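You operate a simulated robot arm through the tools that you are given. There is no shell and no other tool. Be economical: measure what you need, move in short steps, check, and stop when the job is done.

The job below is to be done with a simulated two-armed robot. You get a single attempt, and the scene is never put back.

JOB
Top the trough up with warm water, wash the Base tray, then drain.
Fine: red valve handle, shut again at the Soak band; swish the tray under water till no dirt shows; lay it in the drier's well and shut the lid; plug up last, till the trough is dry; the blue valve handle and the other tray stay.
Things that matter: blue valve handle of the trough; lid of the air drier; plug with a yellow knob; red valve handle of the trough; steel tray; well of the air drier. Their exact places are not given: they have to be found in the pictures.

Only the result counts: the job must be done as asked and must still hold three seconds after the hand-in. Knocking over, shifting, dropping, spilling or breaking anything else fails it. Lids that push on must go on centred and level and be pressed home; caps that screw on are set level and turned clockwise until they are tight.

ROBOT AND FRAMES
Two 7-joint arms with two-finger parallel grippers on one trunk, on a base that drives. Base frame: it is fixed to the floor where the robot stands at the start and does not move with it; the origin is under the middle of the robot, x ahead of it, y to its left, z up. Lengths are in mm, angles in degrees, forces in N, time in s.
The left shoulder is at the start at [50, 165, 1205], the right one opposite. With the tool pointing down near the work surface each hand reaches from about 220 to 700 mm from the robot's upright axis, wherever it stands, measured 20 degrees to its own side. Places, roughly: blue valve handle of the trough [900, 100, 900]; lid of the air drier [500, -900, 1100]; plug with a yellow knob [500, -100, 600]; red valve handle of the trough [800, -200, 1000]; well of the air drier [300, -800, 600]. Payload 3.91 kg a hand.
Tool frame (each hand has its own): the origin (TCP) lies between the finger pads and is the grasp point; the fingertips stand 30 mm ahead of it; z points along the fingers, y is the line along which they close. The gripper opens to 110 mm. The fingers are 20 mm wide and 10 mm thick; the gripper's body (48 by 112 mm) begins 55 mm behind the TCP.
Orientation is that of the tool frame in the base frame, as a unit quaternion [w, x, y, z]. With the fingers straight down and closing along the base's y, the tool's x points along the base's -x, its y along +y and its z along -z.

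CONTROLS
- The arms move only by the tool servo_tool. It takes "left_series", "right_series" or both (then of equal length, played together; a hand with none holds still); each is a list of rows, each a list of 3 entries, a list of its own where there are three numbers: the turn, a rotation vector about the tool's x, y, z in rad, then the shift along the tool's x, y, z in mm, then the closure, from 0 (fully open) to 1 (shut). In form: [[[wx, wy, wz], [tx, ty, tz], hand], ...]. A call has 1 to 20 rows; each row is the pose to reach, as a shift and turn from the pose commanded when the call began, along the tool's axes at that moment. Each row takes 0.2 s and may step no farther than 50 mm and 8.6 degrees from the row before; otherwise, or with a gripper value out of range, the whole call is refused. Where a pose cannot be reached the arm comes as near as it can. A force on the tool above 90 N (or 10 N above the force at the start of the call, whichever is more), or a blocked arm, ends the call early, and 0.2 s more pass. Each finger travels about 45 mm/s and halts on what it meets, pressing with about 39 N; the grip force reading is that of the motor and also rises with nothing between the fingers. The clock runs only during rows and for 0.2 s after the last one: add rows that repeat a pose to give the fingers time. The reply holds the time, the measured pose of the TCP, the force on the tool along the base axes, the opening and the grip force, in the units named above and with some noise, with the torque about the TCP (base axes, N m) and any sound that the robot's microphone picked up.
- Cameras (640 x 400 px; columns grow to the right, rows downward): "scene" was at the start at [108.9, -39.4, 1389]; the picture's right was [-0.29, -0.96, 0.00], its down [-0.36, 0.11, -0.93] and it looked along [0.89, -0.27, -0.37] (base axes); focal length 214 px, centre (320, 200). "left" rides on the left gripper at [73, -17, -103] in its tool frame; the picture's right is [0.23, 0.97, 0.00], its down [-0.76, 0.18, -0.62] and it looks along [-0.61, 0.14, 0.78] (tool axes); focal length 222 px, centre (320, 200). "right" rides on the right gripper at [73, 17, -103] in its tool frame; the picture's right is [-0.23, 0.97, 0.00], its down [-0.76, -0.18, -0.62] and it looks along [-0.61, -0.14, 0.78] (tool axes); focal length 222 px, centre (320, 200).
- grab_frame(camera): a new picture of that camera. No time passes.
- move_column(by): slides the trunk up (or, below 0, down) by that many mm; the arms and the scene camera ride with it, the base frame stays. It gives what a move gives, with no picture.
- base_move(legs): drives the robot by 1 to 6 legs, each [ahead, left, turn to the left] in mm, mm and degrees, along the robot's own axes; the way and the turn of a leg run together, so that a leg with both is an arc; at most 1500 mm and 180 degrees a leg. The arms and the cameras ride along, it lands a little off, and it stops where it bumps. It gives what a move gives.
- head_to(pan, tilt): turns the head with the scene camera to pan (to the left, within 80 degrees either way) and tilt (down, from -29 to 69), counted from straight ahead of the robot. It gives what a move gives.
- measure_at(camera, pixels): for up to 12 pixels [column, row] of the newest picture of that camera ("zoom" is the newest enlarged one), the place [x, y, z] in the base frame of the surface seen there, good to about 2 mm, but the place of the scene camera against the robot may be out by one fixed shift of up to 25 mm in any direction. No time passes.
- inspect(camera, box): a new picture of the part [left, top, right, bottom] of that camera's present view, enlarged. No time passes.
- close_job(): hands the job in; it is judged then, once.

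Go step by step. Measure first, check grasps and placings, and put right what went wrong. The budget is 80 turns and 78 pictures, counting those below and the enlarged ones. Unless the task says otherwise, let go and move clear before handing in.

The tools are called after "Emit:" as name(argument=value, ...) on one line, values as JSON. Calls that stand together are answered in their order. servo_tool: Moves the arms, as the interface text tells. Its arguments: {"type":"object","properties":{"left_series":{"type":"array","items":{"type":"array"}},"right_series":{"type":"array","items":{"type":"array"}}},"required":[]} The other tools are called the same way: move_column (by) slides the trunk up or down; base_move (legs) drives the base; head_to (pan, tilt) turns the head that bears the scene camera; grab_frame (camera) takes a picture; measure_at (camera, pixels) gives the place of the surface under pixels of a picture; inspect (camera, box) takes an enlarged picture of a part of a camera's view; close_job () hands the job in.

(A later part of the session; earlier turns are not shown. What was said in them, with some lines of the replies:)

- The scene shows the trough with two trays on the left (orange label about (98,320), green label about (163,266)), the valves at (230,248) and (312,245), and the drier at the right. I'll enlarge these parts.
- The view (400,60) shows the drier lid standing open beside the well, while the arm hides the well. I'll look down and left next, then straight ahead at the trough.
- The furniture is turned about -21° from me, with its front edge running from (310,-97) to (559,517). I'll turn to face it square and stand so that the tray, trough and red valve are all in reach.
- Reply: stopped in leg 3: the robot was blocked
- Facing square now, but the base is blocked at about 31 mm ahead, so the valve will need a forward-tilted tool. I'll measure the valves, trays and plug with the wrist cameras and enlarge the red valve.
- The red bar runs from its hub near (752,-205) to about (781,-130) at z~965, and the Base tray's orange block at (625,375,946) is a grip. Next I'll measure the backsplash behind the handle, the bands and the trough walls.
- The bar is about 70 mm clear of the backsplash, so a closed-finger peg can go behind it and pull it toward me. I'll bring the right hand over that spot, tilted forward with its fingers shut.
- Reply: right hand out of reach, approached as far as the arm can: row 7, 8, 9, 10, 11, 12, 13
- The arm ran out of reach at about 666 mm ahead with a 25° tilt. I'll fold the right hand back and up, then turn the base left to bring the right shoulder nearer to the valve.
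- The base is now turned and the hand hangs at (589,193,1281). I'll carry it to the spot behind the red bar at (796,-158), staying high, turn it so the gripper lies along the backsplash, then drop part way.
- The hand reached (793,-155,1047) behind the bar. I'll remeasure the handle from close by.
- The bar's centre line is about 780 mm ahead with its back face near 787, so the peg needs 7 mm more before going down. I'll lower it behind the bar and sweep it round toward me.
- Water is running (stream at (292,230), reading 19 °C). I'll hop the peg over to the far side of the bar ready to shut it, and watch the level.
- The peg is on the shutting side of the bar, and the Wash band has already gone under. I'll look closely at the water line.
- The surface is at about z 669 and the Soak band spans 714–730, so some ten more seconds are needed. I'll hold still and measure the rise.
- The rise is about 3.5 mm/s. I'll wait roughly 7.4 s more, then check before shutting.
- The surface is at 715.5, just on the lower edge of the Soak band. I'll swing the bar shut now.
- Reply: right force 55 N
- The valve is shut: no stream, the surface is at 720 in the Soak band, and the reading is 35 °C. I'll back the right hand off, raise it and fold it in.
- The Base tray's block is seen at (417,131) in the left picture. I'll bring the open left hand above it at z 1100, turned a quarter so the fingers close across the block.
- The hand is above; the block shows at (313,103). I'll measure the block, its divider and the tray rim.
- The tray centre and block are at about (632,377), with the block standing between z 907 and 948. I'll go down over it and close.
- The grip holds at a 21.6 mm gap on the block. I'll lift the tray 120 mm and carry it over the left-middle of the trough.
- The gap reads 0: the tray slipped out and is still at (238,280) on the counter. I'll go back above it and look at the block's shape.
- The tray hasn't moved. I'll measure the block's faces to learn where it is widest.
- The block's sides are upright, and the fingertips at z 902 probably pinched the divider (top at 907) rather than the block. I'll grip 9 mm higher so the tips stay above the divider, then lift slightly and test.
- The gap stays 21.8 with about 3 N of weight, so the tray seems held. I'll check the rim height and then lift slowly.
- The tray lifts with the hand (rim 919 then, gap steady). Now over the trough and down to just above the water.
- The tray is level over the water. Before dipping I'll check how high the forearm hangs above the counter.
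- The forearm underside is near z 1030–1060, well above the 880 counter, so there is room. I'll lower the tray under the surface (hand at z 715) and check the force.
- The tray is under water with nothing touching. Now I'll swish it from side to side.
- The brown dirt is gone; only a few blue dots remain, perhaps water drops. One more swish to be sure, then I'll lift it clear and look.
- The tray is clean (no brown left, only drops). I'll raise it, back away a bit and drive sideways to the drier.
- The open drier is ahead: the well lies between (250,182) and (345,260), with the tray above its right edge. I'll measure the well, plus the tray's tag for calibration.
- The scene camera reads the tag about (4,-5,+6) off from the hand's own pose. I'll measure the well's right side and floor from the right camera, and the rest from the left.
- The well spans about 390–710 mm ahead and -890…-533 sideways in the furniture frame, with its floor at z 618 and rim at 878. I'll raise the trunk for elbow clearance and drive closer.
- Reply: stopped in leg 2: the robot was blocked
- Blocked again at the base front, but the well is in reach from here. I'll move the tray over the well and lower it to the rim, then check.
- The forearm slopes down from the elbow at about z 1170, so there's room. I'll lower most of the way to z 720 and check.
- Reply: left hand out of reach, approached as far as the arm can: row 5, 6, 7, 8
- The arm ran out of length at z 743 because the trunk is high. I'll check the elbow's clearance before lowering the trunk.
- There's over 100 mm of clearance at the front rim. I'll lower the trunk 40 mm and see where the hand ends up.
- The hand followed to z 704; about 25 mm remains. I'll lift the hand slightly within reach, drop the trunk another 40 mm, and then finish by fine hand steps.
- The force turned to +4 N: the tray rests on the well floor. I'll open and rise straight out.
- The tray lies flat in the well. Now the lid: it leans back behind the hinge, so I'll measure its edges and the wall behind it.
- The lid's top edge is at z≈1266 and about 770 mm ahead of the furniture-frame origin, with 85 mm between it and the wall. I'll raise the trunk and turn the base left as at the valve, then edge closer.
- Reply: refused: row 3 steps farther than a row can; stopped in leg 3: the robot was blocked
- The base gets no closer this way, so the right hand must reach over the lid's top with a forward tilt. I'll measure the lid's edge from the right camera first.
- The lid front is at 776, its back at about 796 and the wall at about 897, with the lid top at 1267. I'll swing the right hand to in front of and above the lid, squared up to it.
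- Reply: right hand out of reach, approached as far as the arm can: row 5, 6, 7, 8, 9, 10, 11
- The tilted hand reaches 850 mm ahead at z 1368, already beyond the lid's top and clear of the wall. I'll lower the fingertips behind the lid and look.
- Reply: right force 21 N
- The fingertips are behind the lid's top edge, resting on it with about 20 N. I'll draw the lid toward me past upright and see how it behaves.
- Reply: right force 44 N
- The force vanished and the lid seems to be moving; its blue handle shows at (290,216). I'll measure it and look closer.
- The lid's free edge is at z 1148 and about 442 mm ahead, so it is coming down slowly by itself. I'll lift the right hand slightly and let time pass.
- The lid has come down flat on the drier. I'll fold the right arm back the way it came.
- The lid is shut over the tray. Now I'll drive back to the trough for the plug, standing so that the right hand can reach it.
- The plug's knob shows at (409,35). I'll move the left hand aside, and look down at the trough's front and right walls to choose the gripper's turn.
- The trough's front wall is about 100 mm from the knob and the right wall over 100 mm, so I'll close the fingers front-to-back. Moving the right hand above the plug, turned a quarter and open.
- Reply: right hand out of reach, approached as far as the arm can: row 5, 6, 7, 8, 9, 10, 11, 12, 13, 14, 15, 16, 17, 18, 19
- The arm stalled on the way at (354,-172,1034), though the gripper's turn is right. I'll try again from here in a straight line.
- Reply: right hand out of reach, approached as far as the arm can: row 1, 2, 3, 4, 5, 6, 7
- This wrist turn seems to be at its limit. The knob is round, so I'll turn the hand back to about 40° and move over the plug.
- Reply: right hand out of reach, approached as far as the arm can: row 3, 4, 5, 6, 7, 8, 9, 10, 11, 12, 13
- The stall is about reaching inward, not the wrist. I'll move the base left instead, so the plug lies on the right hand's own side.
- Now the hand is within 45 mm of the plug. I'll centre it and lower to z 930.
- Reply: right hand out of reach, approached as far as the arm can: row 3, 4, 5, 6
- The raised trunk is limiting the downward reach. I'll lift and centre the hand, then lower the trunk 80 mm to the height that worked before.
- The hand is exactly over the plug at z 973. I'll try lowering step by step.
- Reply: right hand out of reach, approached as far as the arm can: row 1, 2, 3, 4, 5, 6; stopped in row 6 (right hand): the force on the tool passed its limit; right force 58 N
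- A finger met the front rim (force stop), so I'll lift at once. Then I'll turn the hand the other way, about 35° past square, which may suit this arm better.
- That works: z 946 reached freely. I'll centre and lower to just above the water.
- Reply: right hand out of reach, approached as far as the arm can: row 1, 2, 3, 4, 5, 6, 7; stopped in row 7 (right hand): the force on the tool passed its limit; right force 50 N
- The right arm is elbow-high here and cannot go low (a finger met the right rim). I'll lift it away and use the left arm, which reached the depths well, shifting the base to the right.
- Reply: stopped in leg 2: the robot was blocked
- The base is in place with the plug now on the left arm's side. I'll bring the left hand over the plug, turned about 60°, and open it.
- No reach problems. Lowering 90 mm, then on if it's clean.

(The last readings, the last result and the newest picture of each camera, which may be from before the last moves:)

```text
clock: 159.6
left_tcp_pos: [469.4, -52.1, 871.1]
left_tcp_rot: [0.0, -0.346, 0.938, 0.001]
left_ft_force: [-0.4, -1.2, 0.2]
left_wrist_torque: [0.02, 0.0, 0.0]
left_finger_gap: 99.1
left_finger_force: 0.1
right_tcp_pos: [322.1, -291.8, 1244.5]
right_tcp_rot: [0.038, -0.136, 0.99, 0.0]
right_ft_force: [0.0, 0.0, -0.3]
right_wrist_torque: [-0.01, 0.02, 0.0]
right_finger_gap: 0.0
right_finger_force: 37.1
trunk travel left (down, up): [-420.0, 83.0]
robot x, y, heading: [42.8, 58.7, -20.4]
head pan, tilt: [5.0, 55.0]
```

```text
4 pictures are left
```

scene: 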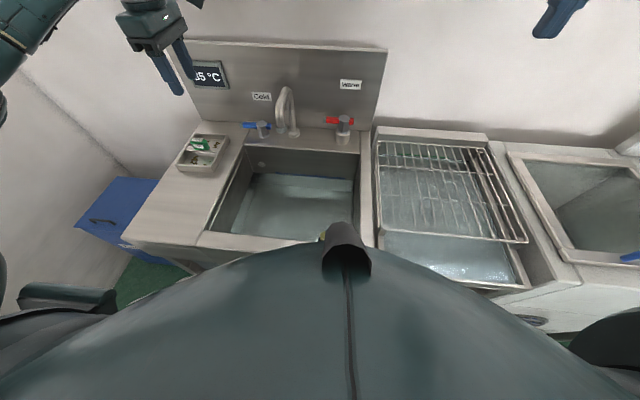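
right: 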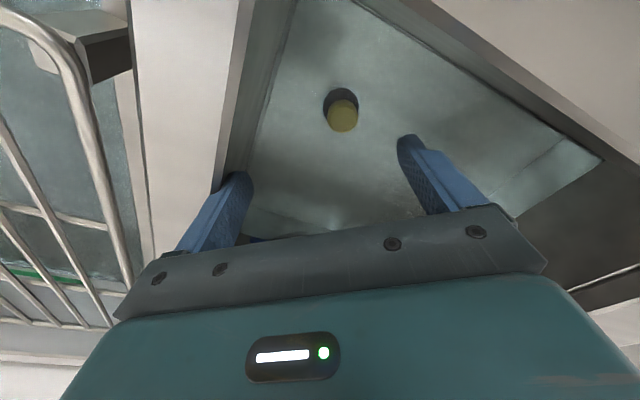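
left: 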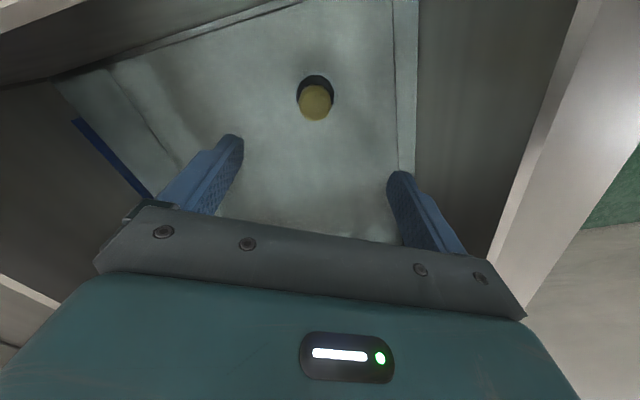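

The knob sits right under the hand, at (316,102) as expected. I'll lower on to z 690 around it.

Emit:
servo_tool(left_series=[[[0, 0, 0], [0, 0, 30], 0.1], [[0, 0, 0], [0, 0, 60], 0.1], [[0, 0, 0], [0, 0, 90], 0.1], [[0, 0, 0], [0, 0, 120], 0.1], [[0, 0, 0], [0, 0, 150], 0.1], [[0, 0, 0], [0, 0, 170], 0.1], [[0, 0, 0], [0, 0, 185], 0.1], [[0, 0, 0], [0, 0, 185], 0.1]])

```text
clock: 160.6
left_tcp_pos: [474.6, -56.7, 761.5]
left_tcp_rot: [-0.006, -0.34, 0.94, -0.016]
left_ft_force: [-7.0, 37.9, 27.1]
left_wrist_torque: [-6.58, 0.74, -2.68]
left_finger_gap: 98.9
left_finger_force: 0.0
right_tcp_pos: [322.9, -288.0, 1244.0]
right_tcp_rot: [0.036, -0.137, 0.99, 0.0]
right_ft_force: [0.8, -0.7, 0.1]
right_wrist_torque: [0.06, 0.04, 0.04]
right_finger_gap: 0.0
right_finger_force: 38.0
trunk travel left (down, up): [-420.0, 83.0]
robot x, y, heading: [43.0, 54.8, -19.8]
head pan, tilt: [5.0, 55.0]
stopped in row 5 (left hand): the force on the tool passed its limit (the readings are from after the stop); the commanded pose is now the measured one
```

Something on the -v side, probably the wrist camera, met the right rim. I'll back up 75 mm and turn the hand so the camera points to the corner, farther from both walls.

Emit:
servo_tool(left_series=[[[0, 0, 0], [0, 0, -25], 0.1], [[0, 0, 0.07], [0, 0, -55], 0.1], [[0, 0, 0.14], [0, 0, -85], 0.1], [[0, 0, 0.28], [0, 0, -110], 0.1], [[0, 0, 0.42], [0, 0, -120], 0.1], [[0, 0, 0.42], [0, 0, -120], 0.1]])

Emit:
servo_tool(left_series=[[[0, 0.1, 0], [0, 0, 0], 0.1], [[0, 0.2, 0], [0, 0, 0], 0.1], [[0, 0.2, 0], [0, 0, 0], 0.1]])

```text
clock: 162.0
left_tcp_pos: [472.6, -56.7, 879.2]
left_tcp_rot: [-0.003, -0.138, 0.99, -0.014]
left_ft_force: [-0.6, 0.8, -0.4]
left_wrist_torque: [-0.01, 0.04, 0.0]
left_finger_gap: 99.0
left_finger_force: 0.1
right_tcp_pos: [322.2, -291.5, 1243.4]
right_tcp_rot: [0.036, -0.138, 0.99, 0.001]
right_ft_force: [-0.3, -0.2, -0.4]
right_wrist_torque: [0.0, 0.01, -0.03]
right_finger_gap: 0.0
right_finger_force: 37.8
trunk travel left (down, up): [-420.0, 83.0]
robot x, y, heading: [41.5, 56.9, -19.9]
head pan, tilt: [5.0, 55.0]
```

```text
clock: 162.8
left_tcp_pos: [474.2, -56.9, 879.0]
left_tcp_rot: [-0.102, -0.137, 0.985, -0.029]
left_ft_force: [-0.4, 0.0, 0.2]
left_wrist_torque: [0.02, 0.01, -0.03]
left_finger_gap: 99.3
left_finger_force: 0.1
right_tcp_pos: [322.7, -291.2, 1244.4]
right_tcp_rot: [0.036, -0.137, 0.99, 0.001]
right_ft_force: [-0.4, 0.6, -0.4]
right_wrist_torque: [0.0, -0.01, -0.04]
right_finger_gap: 0.0
right_finger_force: 37.4
trunk travel left (down, up): [-420.0, 83.0]
robot x, y, heading: [38.3, 55.7, -20.3]
head pan, tilt: [5.0, 55.0]
```

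The tool now leans its top toward the trough's middle, away from both walls. Lowering straight down again to z 688.

Emit:
servo_tool(left_series=[[[0, 0, 0], [-5, 2, 25], 0.1], [[0, 0, 0], [-11, 4, 52], 0.1], [[0, 0, 0], [-17, 6, 80], 0.1], [[0, 0, 0], [-23, 8, 107], 0.1], [[0, 0, 0], [-29, 9, 134], 0.1], [[0, 0, 0], [-34, 10, 160], 0.1], [[0, 0, 0], [-38, 11.5, 178], 0.1], [[0, 0, 0], [-39.6, 12, 187], 0.1], [[0, 0, 0], [-39.6, 12, 187], 0.1]])

```text
clock: 164.8
left_tcp_pos: [472.2, -50.3, 687.7]
left_tcp_rot: [-0.102, -0.136, 0.985, -0.029]
left_ft_force: [1.0, -0.3, -0.1]
left_wrist_torque: [0.01, -0.02, -0.02]
left_finger_gap: 99.0
left_finger_force: 0.1
right_tcp_pos: [323.7, -291.5, 1243.1]
right_tcp_rot: [0.036, -0.137, 0.99, 0.0]
right_ft_force: [0.2, -0.9, 0.4]
right_wrist_torque: [-0.01, 0.02, -0.01]
right_finger_gap: 0.2
right_finger_force: 37.4
trunk travel left (down, up): [-420.0, 83.0]
robot x, y, heading: [38.5, 57.1, -20.0]
head pan, tilt: [5.0, 55.0]
```

It's down freely at z 688. A few mm more, then close on the knob.

Emit:
servo_tool(left_series=[[[0, 0, 0], [-1.6, 0, 7.8], 0.1], [[0, 0, 0], [-1.6, 0, 7.8], 0.5], [[0, 0, 0], [-1.6, 0, 7.8], 1], [[0, 0, 0], [-1.6, 0, 7.8], 1], [[0, 0, 0], [-1.6, 0, 7.8], 1], [[0, 0, 0], [-1.6, 0, 7.8], 1], [[0, 0, 0], [-1.6, 0, 7.8], 1], [[0, 0, 0], [-1.6, 0, 7.8], 1]])

```text
clock: 166.6
left_tcp_pos: [473.3, -52.3, 678.8]
left_tcp_rot: [-0.102, -0.137, 0.985, -0.027]
left_ft_force: [0.8, -2.2, -0.5]
left_wrist_torque: [0.76, 0.16, -0.02]
left_finger_gap: 41.6
left_finger_force: 45.4
right_tcp_pos: [323.4, -290.8, 1243.1]
right_tcp_rot: [0.036, -0.137, 0.99, 0.001]
right_ft_force: [-0.1, -0.5, -0.6]
right_wrist_torque: [-0.02, 0.0, -0.02]
right_finger_gap: 0.0
right_finger_force: 38.1
trunk travel left (down, up): [-420.0, 83.0]
robot x, y, heading: [41.3, 56.6, -19.8]
head pan, tilt: [5.0, 55.0]
```

The fingers hold the knob at a 41.6 mm gap. I'll pull the plug straight up.

Emit:
servo_tool(left_series=[[[0, 0, 0], [0.6, 0, -3], 1], [[0, 0, 0], [1.3, 0, -6], 1], [[0, 0, 0], [2, 0, -10], 1], [[0, 0, 0], [3.2, -0.5, -15], 1], [[0, 0, 0], [5.3, -0.7, -25], 1], [[0, 0, 0], [8.5, -1.2, -40], 1], [[0, 0, 0], [12.8, -1.8, -60], 1], [[0, 0, 0], [12.8, -1.8, -60], 1]])

Emit:
grab_frame(camera="left")

```text
clock: 168.4
left_tcp_pos: [472.7, -51.9, 741.6]
left_tcp_rot: [-0.101, -0.137, 0.985, -0.028]
left_ft_force: [0.3, -0.3, -0.6]
left_wrist_torque: [-0.01, 0.0, -0.01]
left_finger_gap: 0.0
left_finger_force: 37.6
right_tcp_pos: [324.5, -290.6, 1244.2]
right_tcp_rot: [0.036, -0.137, 0.99, 0.0]
right_ft_force: [0.6, -0.6, -0.2]
right_wrist_torque: [0.02, -0.01, 0.01]
right_finger_gap: 0.0
right_finger_force: 37.8
trunk travel left (down, up): [-420.0, 83.0]
robot x, y, heading: [39.2, 56.9, -20.1]
head pan, tilt: [5.0, 55.0]
```

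```text
3 pictures are left
```

left: 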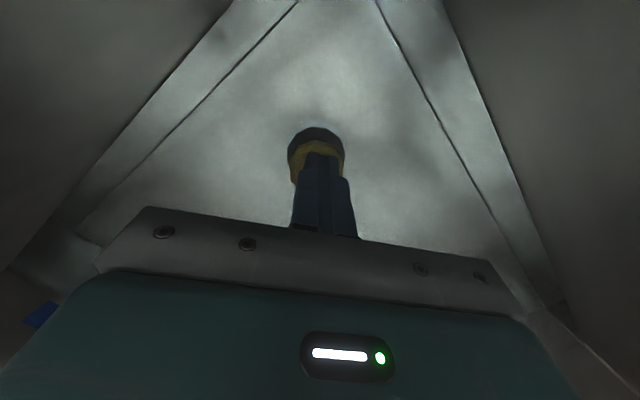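

The grip slipped off the knob's top, so I'll take it deeper: open, go down 15 mm lower than before, and close again.

Emit:
servo_tool(left_series=[[[0, 0, 0], [0, 0, 0], 0.3], [[0, 0, 0], [0, 0, 0], 0.3], [[0, 0, 0], [0, 0, 0], 0.3], [[0, 0, 0], [0, 0, 0], 0.3], [[0, 0, 0], [0, 0, 0], 0.3], [[0, 0, 0], [-6, 1, 30], 0.3], [[0, 0, 0], [-11, 1.5, 52], 0.3], [[0, 0, 0], [-14, 2, 65], 0.3], [[0, 0, 0], [-15.5, 2, 72], 0.3], [[0, 0, 0], [-16.7, 2, 78], 0.3], [[0, 0, 0], [-16.7, 2, 78], 1], [[0, 0, 0], [-16.7, 2, 78], 1], [[0, 0, 0], [-16.7, 2, 78], 1], [[0, 0, 0], [-16.7, 2, 78], 1], [[0, 0, 0], [-16.7, 2, 78], 1], [[0, 0, 0], [-16.7, 2, 78], 1]])

```text
clock: 171.8
left_tcp_pos: [472.5, -51.6, 659.6]
left_tcp_rot: [-0.103, -0.136, 0.985, -0.03]
left_ft_force: [4.1, -10.6, -2.6]
left_wrist_torque: [-0.16, -0.14, 0.0]
left_finger_gap: 53.2
left_finger_force: 45.0
right_tcp_pos: [324.4, -291.7, 1243.3]
right_tcp_rot: [0.036, -0.136, 0.99, 0.0]
right_ft_force: [0.0, -0.9, 0.0]
right_wrist_torque: [-0.04, 0.01, 0.02]
right_finger_gap: 0.0
right_finger_force: 38.0
trunk travel left (down, up): [-420.0, 83.0]
robot x, y, heading: [42.9, 57.3, -20.1]
head pan, tilt: [5.0, 55.0]
```

The gap reads 53, so the tips are on the wider collar below the knob. I'll try a gentle lift from here.

Emit:
servo_tool(left_series=[[[0, 0, 0], [0.4, 0, -2], 1], [[0, 0, 0], [0.8, 0, -4], 1], [[0, 0, 0], [1.3, 0, -6], 1], [[0, 0, 0], [1.7, 0, -8], 1], [[0, 0, 0], [2.1, 0, -10], 1], [[0, 0, 0], [2.6, 0, -12], 1], [[0, 0, 0], [3, 0, -14], 1]])

```text
clock: 173.4
left_tcp_pos: [469.6, -51.5, 673.3]
left_tcp_rot: [-0.105, -0.137, 0.985, -0.028]
left_ft_force: [-4.9, -20.3, -37.2]
left_wrist_torque: [-0.35, 0.34, -0.23]
left_finger_gap: 52.4
left_finger_force: 45.2
right_tcp_pos: [325.2, -292.8, 1243.4]
right_tcp_rot: [0.035, -0.137, 0.99, 0.001]
right_ft_force: [-0.6, -0.8, 0.4]
right_wrist_torque: [-0.02, -0.01, 0.01]
right_finger_gap: 0.0
right_finger_force: 38.1
trunk travel left (down, up): [-420.0, 83.0]
robot x, y, heading: [41.4, 57.9, -20.6]
head pan, tilt: [5.0, 55.0]
```

The grip carries 37 N of pull while the gap holds at 52, so I'll keep pulling slowly.

Emit:
servo_tool(left_series=[[[0, 0, 0], [0.4, 0, -2], 1], [[0, 0, 0], [0.8, 0, -4], 1], [[0, 0, 0], [1.3, 0, -6], 1], [[0, 0, 0], [1.9, 0, -9], 1], [[0, 0, 0], [2.6, 0, -12], 1], [[0, 0, 0], [3.4, 0, -16], 1], [[0, 0, 0], [4.3, 0, -20], 1], [[0, 0, 0], [6, 0, -28], 1], [[0, 0, 0], [6, 0, -28], 1]])

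```text
clock: 175.4
left_tcp_pos: [473.4, -51.2, 702.3]
left_tcp_rot: [-0.102, -0.137, 0.985, -0.028]
left_ft_force: [6.3, -24.5, -33.3]
left_wrist_torque: [0.63, 0.21, 0.06]
left_finger_gap: 41.3
left_finger_force: 44.6
right_tcp_pos: [325.6, -293.3, 1242.0]
right_tcp_rot: [0.036, -0.137, 0.99, 0.002]
right_ft_force: [0.3, 0.6, -0.9]
right_wrist_torque: [0.01, 0.03, -0.01]
right_finger_gap: 0.0
right_finger_force: 37.9
trunk travel left (down, up): [-420.0, 83.0]
robot x, y, heading: [38.3, 52.0, -20.1]
head pan, tilt: [5.0, 55.0]
```

The gap is now 41 with 33 N still pulling. I'll look at whether the plug has risen.

Emit:
grab_frame(camera="left")

Emit:
measure_at(camera="left", pixels=[[316, 145], [316, 125], [316, 100], [250, 90], [400, 120], [316, 155]])

```text
2 pictures are left
```

left: 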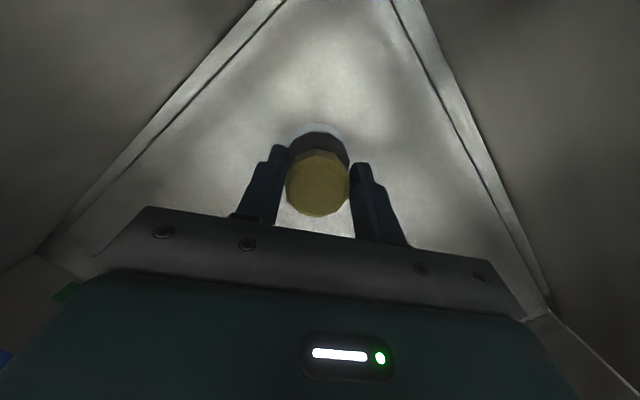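

```text
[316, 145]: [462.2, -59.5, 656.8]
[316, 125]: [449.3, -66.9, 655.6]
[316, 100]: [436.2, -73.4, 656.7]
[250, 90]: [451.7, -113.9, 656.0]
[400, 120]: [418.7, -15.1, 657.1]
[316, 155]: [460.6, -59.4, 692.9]
```

The knob has risen to about z 693 and the water has fallen to 656: it's draining. I'll hold still while it empties.

Emit:
servo_tool(left_series=[[[0, 0, 0], [0, 0, 0], 1], [[0, 0, 0], [0, 0, 0], 1], [[0, 0, 0], [0, 0, 0], 1], [[0, 0, 0], [0, 0, 0], 1], [[0, 0, 0], [0, 0, 0], 1], [[0, 0, 0], [0, 0, 0], 1], [[0, 0, 0], [0, 0, 0], 1], [[0, 0, 0], [0, 0, 0], 1], [[0, 0, 0], [0, 0, 0], 1], [[0, 0, 0], [0, 0, 0], 1], [[0, 0, 0], [0, 0, 0], 1], [[0, 0, 0], [0, 0, 0], 1], [[0, 0, 0], [0, 0, 0], 1], [[0, 0, 0], [0, 0, 0], 1], [[0, 0, 0], [0, 0, 0], 1], [[0, 0, 0], [0, 0, 0], 1], [[0, 0, 0], [0, 0, 0], 1], [[0, 0, 0], [0, 0, 0], 1], [[0, 0, 0], [0, 0, 0], 1], [[0, 0, 0], [0, 0, 0], 1]])

Emit:
servo_tool(left_series=[[[0, 0, 0], [0, 0, 0], 1], [[0, 0, 0], [0, 0, 0], 1], [[0, 0, 0], [0, 0, 0], 1], [[0, 0, 0], [0, 0, 0], 1], [[0, 0, 0], [0, 0, 0], 1], [[0, 0, 0], [0, 0, 0], 1], [[0, 0, 0], [0, 0, 0], 1], [[0, 0, 0], [0, 0, 0], 1], [[0, 0, 0], [0, 0, 0], 1], [[0, 0, 0], [0, 0, 0], 1], [[0, 0, 0], [0, 0, 0], 1], [[0, 0, 0], [0, 0, 0], 1], [[0, 0, 0], [0, 0, 0], 1], [[0, 0, 0], [0, 0, 0], 1], [[0, 0, 0], [0, 0, 0], 1], [[0, 0, 0], [0, 0, 0], 1], [[0, 0, 0], [0, 0, 0], 1], [[0, 0, 0], [0, 0, 0], 1], [[0, 0, 0], [0, 0, 0], 1], [[0, 0, 0], [0, 0, 0], 1]])

Emit:
servo_tool(left_series=[[[0, 0, 0], [0, 0, 0], 1], [[0, 0, 0], [0, 0, 0], 1], [[0, 0, 0], [0, 0, 0], 1], [[0, 0, 0], [0, 0, 0], 1], [[0, 0, 0], [0, 0, 0], 1], [[0, 0, 0], [0, 0, 0], 1], [[0, 0, 0], [0, 0, 0], 1], [[0, 0, 0], [0, 0, 0], 1], [[0, 0, 0], [0, 0, 0], 1], [[0, 0, 0], [0, 0, 0], 1], [[0, 0, 0], [0, 0, 0], 1], [[0, 0, 0], [0, 0, 0], 1], [[0, 0, 0], [0, 0, 0], 1], [[0, 0, 0], [0, 0, 0], 1], [[0, 0, 0], [0, 0, 0], 1], [[0, 0, 0], [0, 0, 0], 1], [[0, 0, 0], [0, 0, 0], 1], [[0, 0, 0], [0, 0, 0], 1], [[0, 0, 0], [0, 0, 0], 1], [[0, 0, 0], [0, 0, 0], 1]])

Emit:
grab_frame(camera="left")

Emit:
measure_at(camera="left", pixels=[[316, 165], [316, 145], [316, 125], [316, 100], [250, 90], [400, 120], [316, 180], [316, 60], [200, 150]])

```text
clock: 179.6
left_tcp_pos: [473.1, -50.3, 704.9]
left_tcp_rot: [-0.102, -0.137, 0.985, -0.03]
left_ft_force: [20.4, -19.5, -18.6]
left_wrist_torque: [0.51, 0.01, 0.09]
left_finger_gap: 41.5
left_finger_force: 44.6
right_tcp_pos: [324.7, -293.1, 1243.6]
right_tcp_rot: [0.035, -0.137, 0.99, 0.002]
right_ft_force: [0.9, -0.1, 0.2]
right_wrist_torque: [-0.04, -0.03, -0.01]
right_finger_gap: 0.1
right_finger_force: 37.9
trunk travel left (down, up): [-420.0, 83.0]
robot x, y, heading: [36.9, 54.7, -19.9]
head pan, tilt: [5.0, 55.0]
```

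```text
clock: 183.8
left_tcp_pos: [472.9, -51.7, 703.6]
left_tcp_rot: [-0.102, -0.138, 0.985, -0.03]
left_ft_force: [22.2, -18.3, -12.3]
left_wrist_torque: [0.46, -0.08, -0.01]
left_finger_gap: 41.6
left_finger_force: 44.7
right_tcp_pos: [324.9, -291.8, 1243.1]
right_tcp_rot: [0.034, -0.137, 0.99, 0.002]
right_ft_force: [0.6, -0.3, -0.2]
right_wrist_torque: [-0.03, -0.03, 0.03]
right_finger_gap: 0.0
right_finger_force: 37.8
trunk travel left (down, up): [-420.0, 83.0]
robot x, y, heading: [40.2, 55.6, -19.9]
head pan, tilt: [5.0, 55.0]
```

```text
clock: 188.0
left_tcp_pos: [472.7, -51.2, 704.7]
left_tcp_rot: [-0.102, -0.137, 0.985, -0.03]
left_ft_force: [21.8, -19.5, -9.5]
left_wrist_torque: [0.45, -0.08, -0.01]
left_finger_gap: 41.6
left_finger_force: 44.9
right_tcp_pos: [324.7, -291.2, 1242.3]
right_tcp_rot: [0.035, -0.136, 0.99, 0.001]
right_ft_force: [-0.1, -0.6, 1.0]
right_wrist_torque: [0.0, 0.01, 0.01]
right_finger_gap: 0.0
right_finger_force: 38.3
trunk travel left (down, up): [-420.0, 83.0]
robot x, y, heading: [41.1, 58.7, -20.0]
head pan, tilt: [5.0, 55.0]
```

```text
1 pictures are left
```

left: 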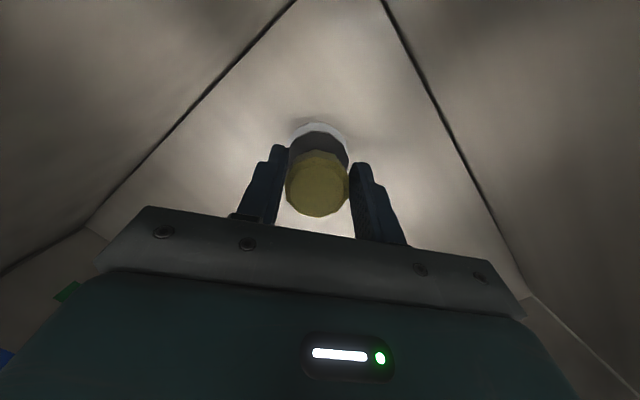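

```text
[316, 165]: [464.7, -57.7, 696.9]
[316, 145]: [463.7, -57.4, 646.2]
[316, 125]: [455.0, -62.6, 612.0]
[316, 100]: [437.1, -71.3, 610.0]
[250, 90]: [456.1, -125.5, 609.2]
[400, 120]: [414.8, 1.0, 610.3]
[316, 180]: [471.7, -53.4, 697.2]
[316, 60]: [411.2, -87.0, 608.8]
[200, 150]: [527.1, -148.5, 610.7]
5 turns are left
```

The trough floor reads a uniform 610 and looks dry, with the knob held up at about 697. I'll try easing the plug a little higher to see whether it comes free.

Emit:
servo_tool(left_series=[[[0, 0, 0], [0.6, 0, -3], 1], [[0, 0, 0], [1.3, 0, -6], 1], [[0, 0, 0], [1.9, 0, -9], 1], [[0, 0, 0], [2.6, 0, -12], 1], [[0, 0, 0], [2.6, 0, -12], 1]])

```text
clock: 189.2
left_tcp_pos: [467.1, -52.7, 714.9]
left_tcp_rot: [-0.106, -0.136, 0.985, -0.03]
left_ft_force: [-2.3, -25.6, -27.9]
left_wrist_torque: [-0.02, 0.65, -0.24]
left_finger_gap: 40.0
left_finger_force: 45.5
right_tcp_pos: [324.9, -293.7, 1243.0]
right_tcp_rot: [0.036, -0.136, 0.99, 0.001]
right_ft_force: [-0.2, 0.0, 0.6]
right_wrist_torque: [-0.02, 0.0, -0.01]
right_finger_gap: 0.0
right_finger_force: 37.9
trunk travel left (down, up): [-420.0, 83.0]
robot x, y, heading: [41.7, 54.3, -20.2]
head pan, tilt: [5.0, 55.0]
4 turns are left
```

It resists with about 28 N, so the plug is guided and at the top of its travel. I'll open the fingers and lift clear, then check that it stays up.

Emit:
servo_tool(left_series=[[[0, 0, 0], [0, 0, 0], 0.4], [[0, 0, 0], [0, 0, 0], 0.3], [[0, 0, 0], [0, 0, 0], 0.3], [[0, 0, 0], [0, 0, 0], 0.3], [[0, 0, 0], [2, 0, -10], 0.3], [[0, 0, 0], [8, -1, -40], 0.3], [[0, 0, 0], [17, -2, -80], 0.3], [[0, 0, 0], [26, -3, -120], 0.3], [[0, 0, 0], [34, -4, -160], 0.3], [[0, 0, 0], [43, -5, -200], 0.3], [[0, 0, 0], [51, -6, -240], 0.3], [[0, 0, 0], [60, -7, -280], 0.3], [[0, 0, 0], [68, -8, -320], 0.3], [[0, 0, 0], [68, -8, -320], 0.3]])

Emit:
grab_frame(camera="left")

Emit:
measure_at(camera="left", pixels=[[316, 60], [316, 70], [316, 80], [316, 90], [316, 100], [316, 110], [316, 120], [316, 130], [250, 80], [400, 120]])

```text
clock: 192.2
left_tcp_pos: [471.7, -48.8, 1045.7]
left_tcp_rot: [-0.102, -0.136, 0.985, -0.03]
left_ft_force: [-0.1, 0.0, 1.3]
left_wrist_torque: [-0.03, -0.01, 0.04]
left_finger_gap: 77.1
left_finger_force: 0.1
right_tcp_pos: [323.6, -290.3, 1244.3]
right_tcp_rot: [0.036, -0.138, 0.99, -0.001]
right_ft_force: [-0.1, -0.6, -0.2]
right_wrist_torque: [-0.05, 0.01, 0.0]
right_finger_gap: 0.0
right_finger_force: 37.3
trunk travel left (down, up): [-420.0, 83.0]
robot x, y, heading: [40.7, 59.0, -20.3]
head pan, tilt: [5.0, 55.0]
```

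```text
0 pictures are left
```

left: 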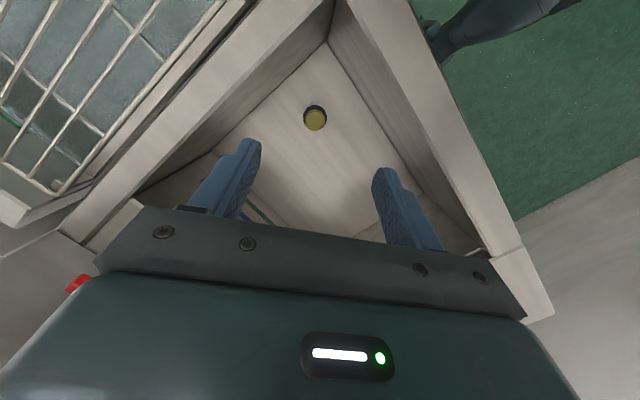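

```text
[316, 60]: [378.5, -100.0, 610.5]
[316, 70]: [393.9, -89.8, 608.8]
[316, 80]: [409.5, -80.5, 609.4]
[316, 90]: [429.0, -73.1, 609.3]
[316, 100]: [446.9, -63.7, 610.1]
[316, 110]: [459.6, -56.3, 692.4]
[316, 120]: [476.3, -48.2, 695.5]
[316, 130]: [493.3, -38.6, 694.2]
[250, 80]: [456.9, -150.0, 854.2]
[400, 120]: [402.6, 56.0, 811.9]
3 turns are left
```

The knob stays up at about z 694 with nothing holding it, the trough floor is dry at 610, and both hands are clear. I'm handing in.

Emit:
close_job()

```text
The job is handed in.
```

I've handed the job in. I opened the red valve and shut it again with the water in the Soak band. The Base tray was swished until no dirt showed, and it's in the drier's well with the lid shut. The plug is up and the trough is dry.

- **Slip:** the tray slipped out of the grip once as I lifted it, but stayed where it was on the counter.
- **Rim touches:** while I reached for the plug, the arms touched the trough's rim three times; I saw no damage.
- **Lid:** once I had pulled it past upright, it came down slowly by itself.

I didn't touch the blue valve handle or the Top tray.
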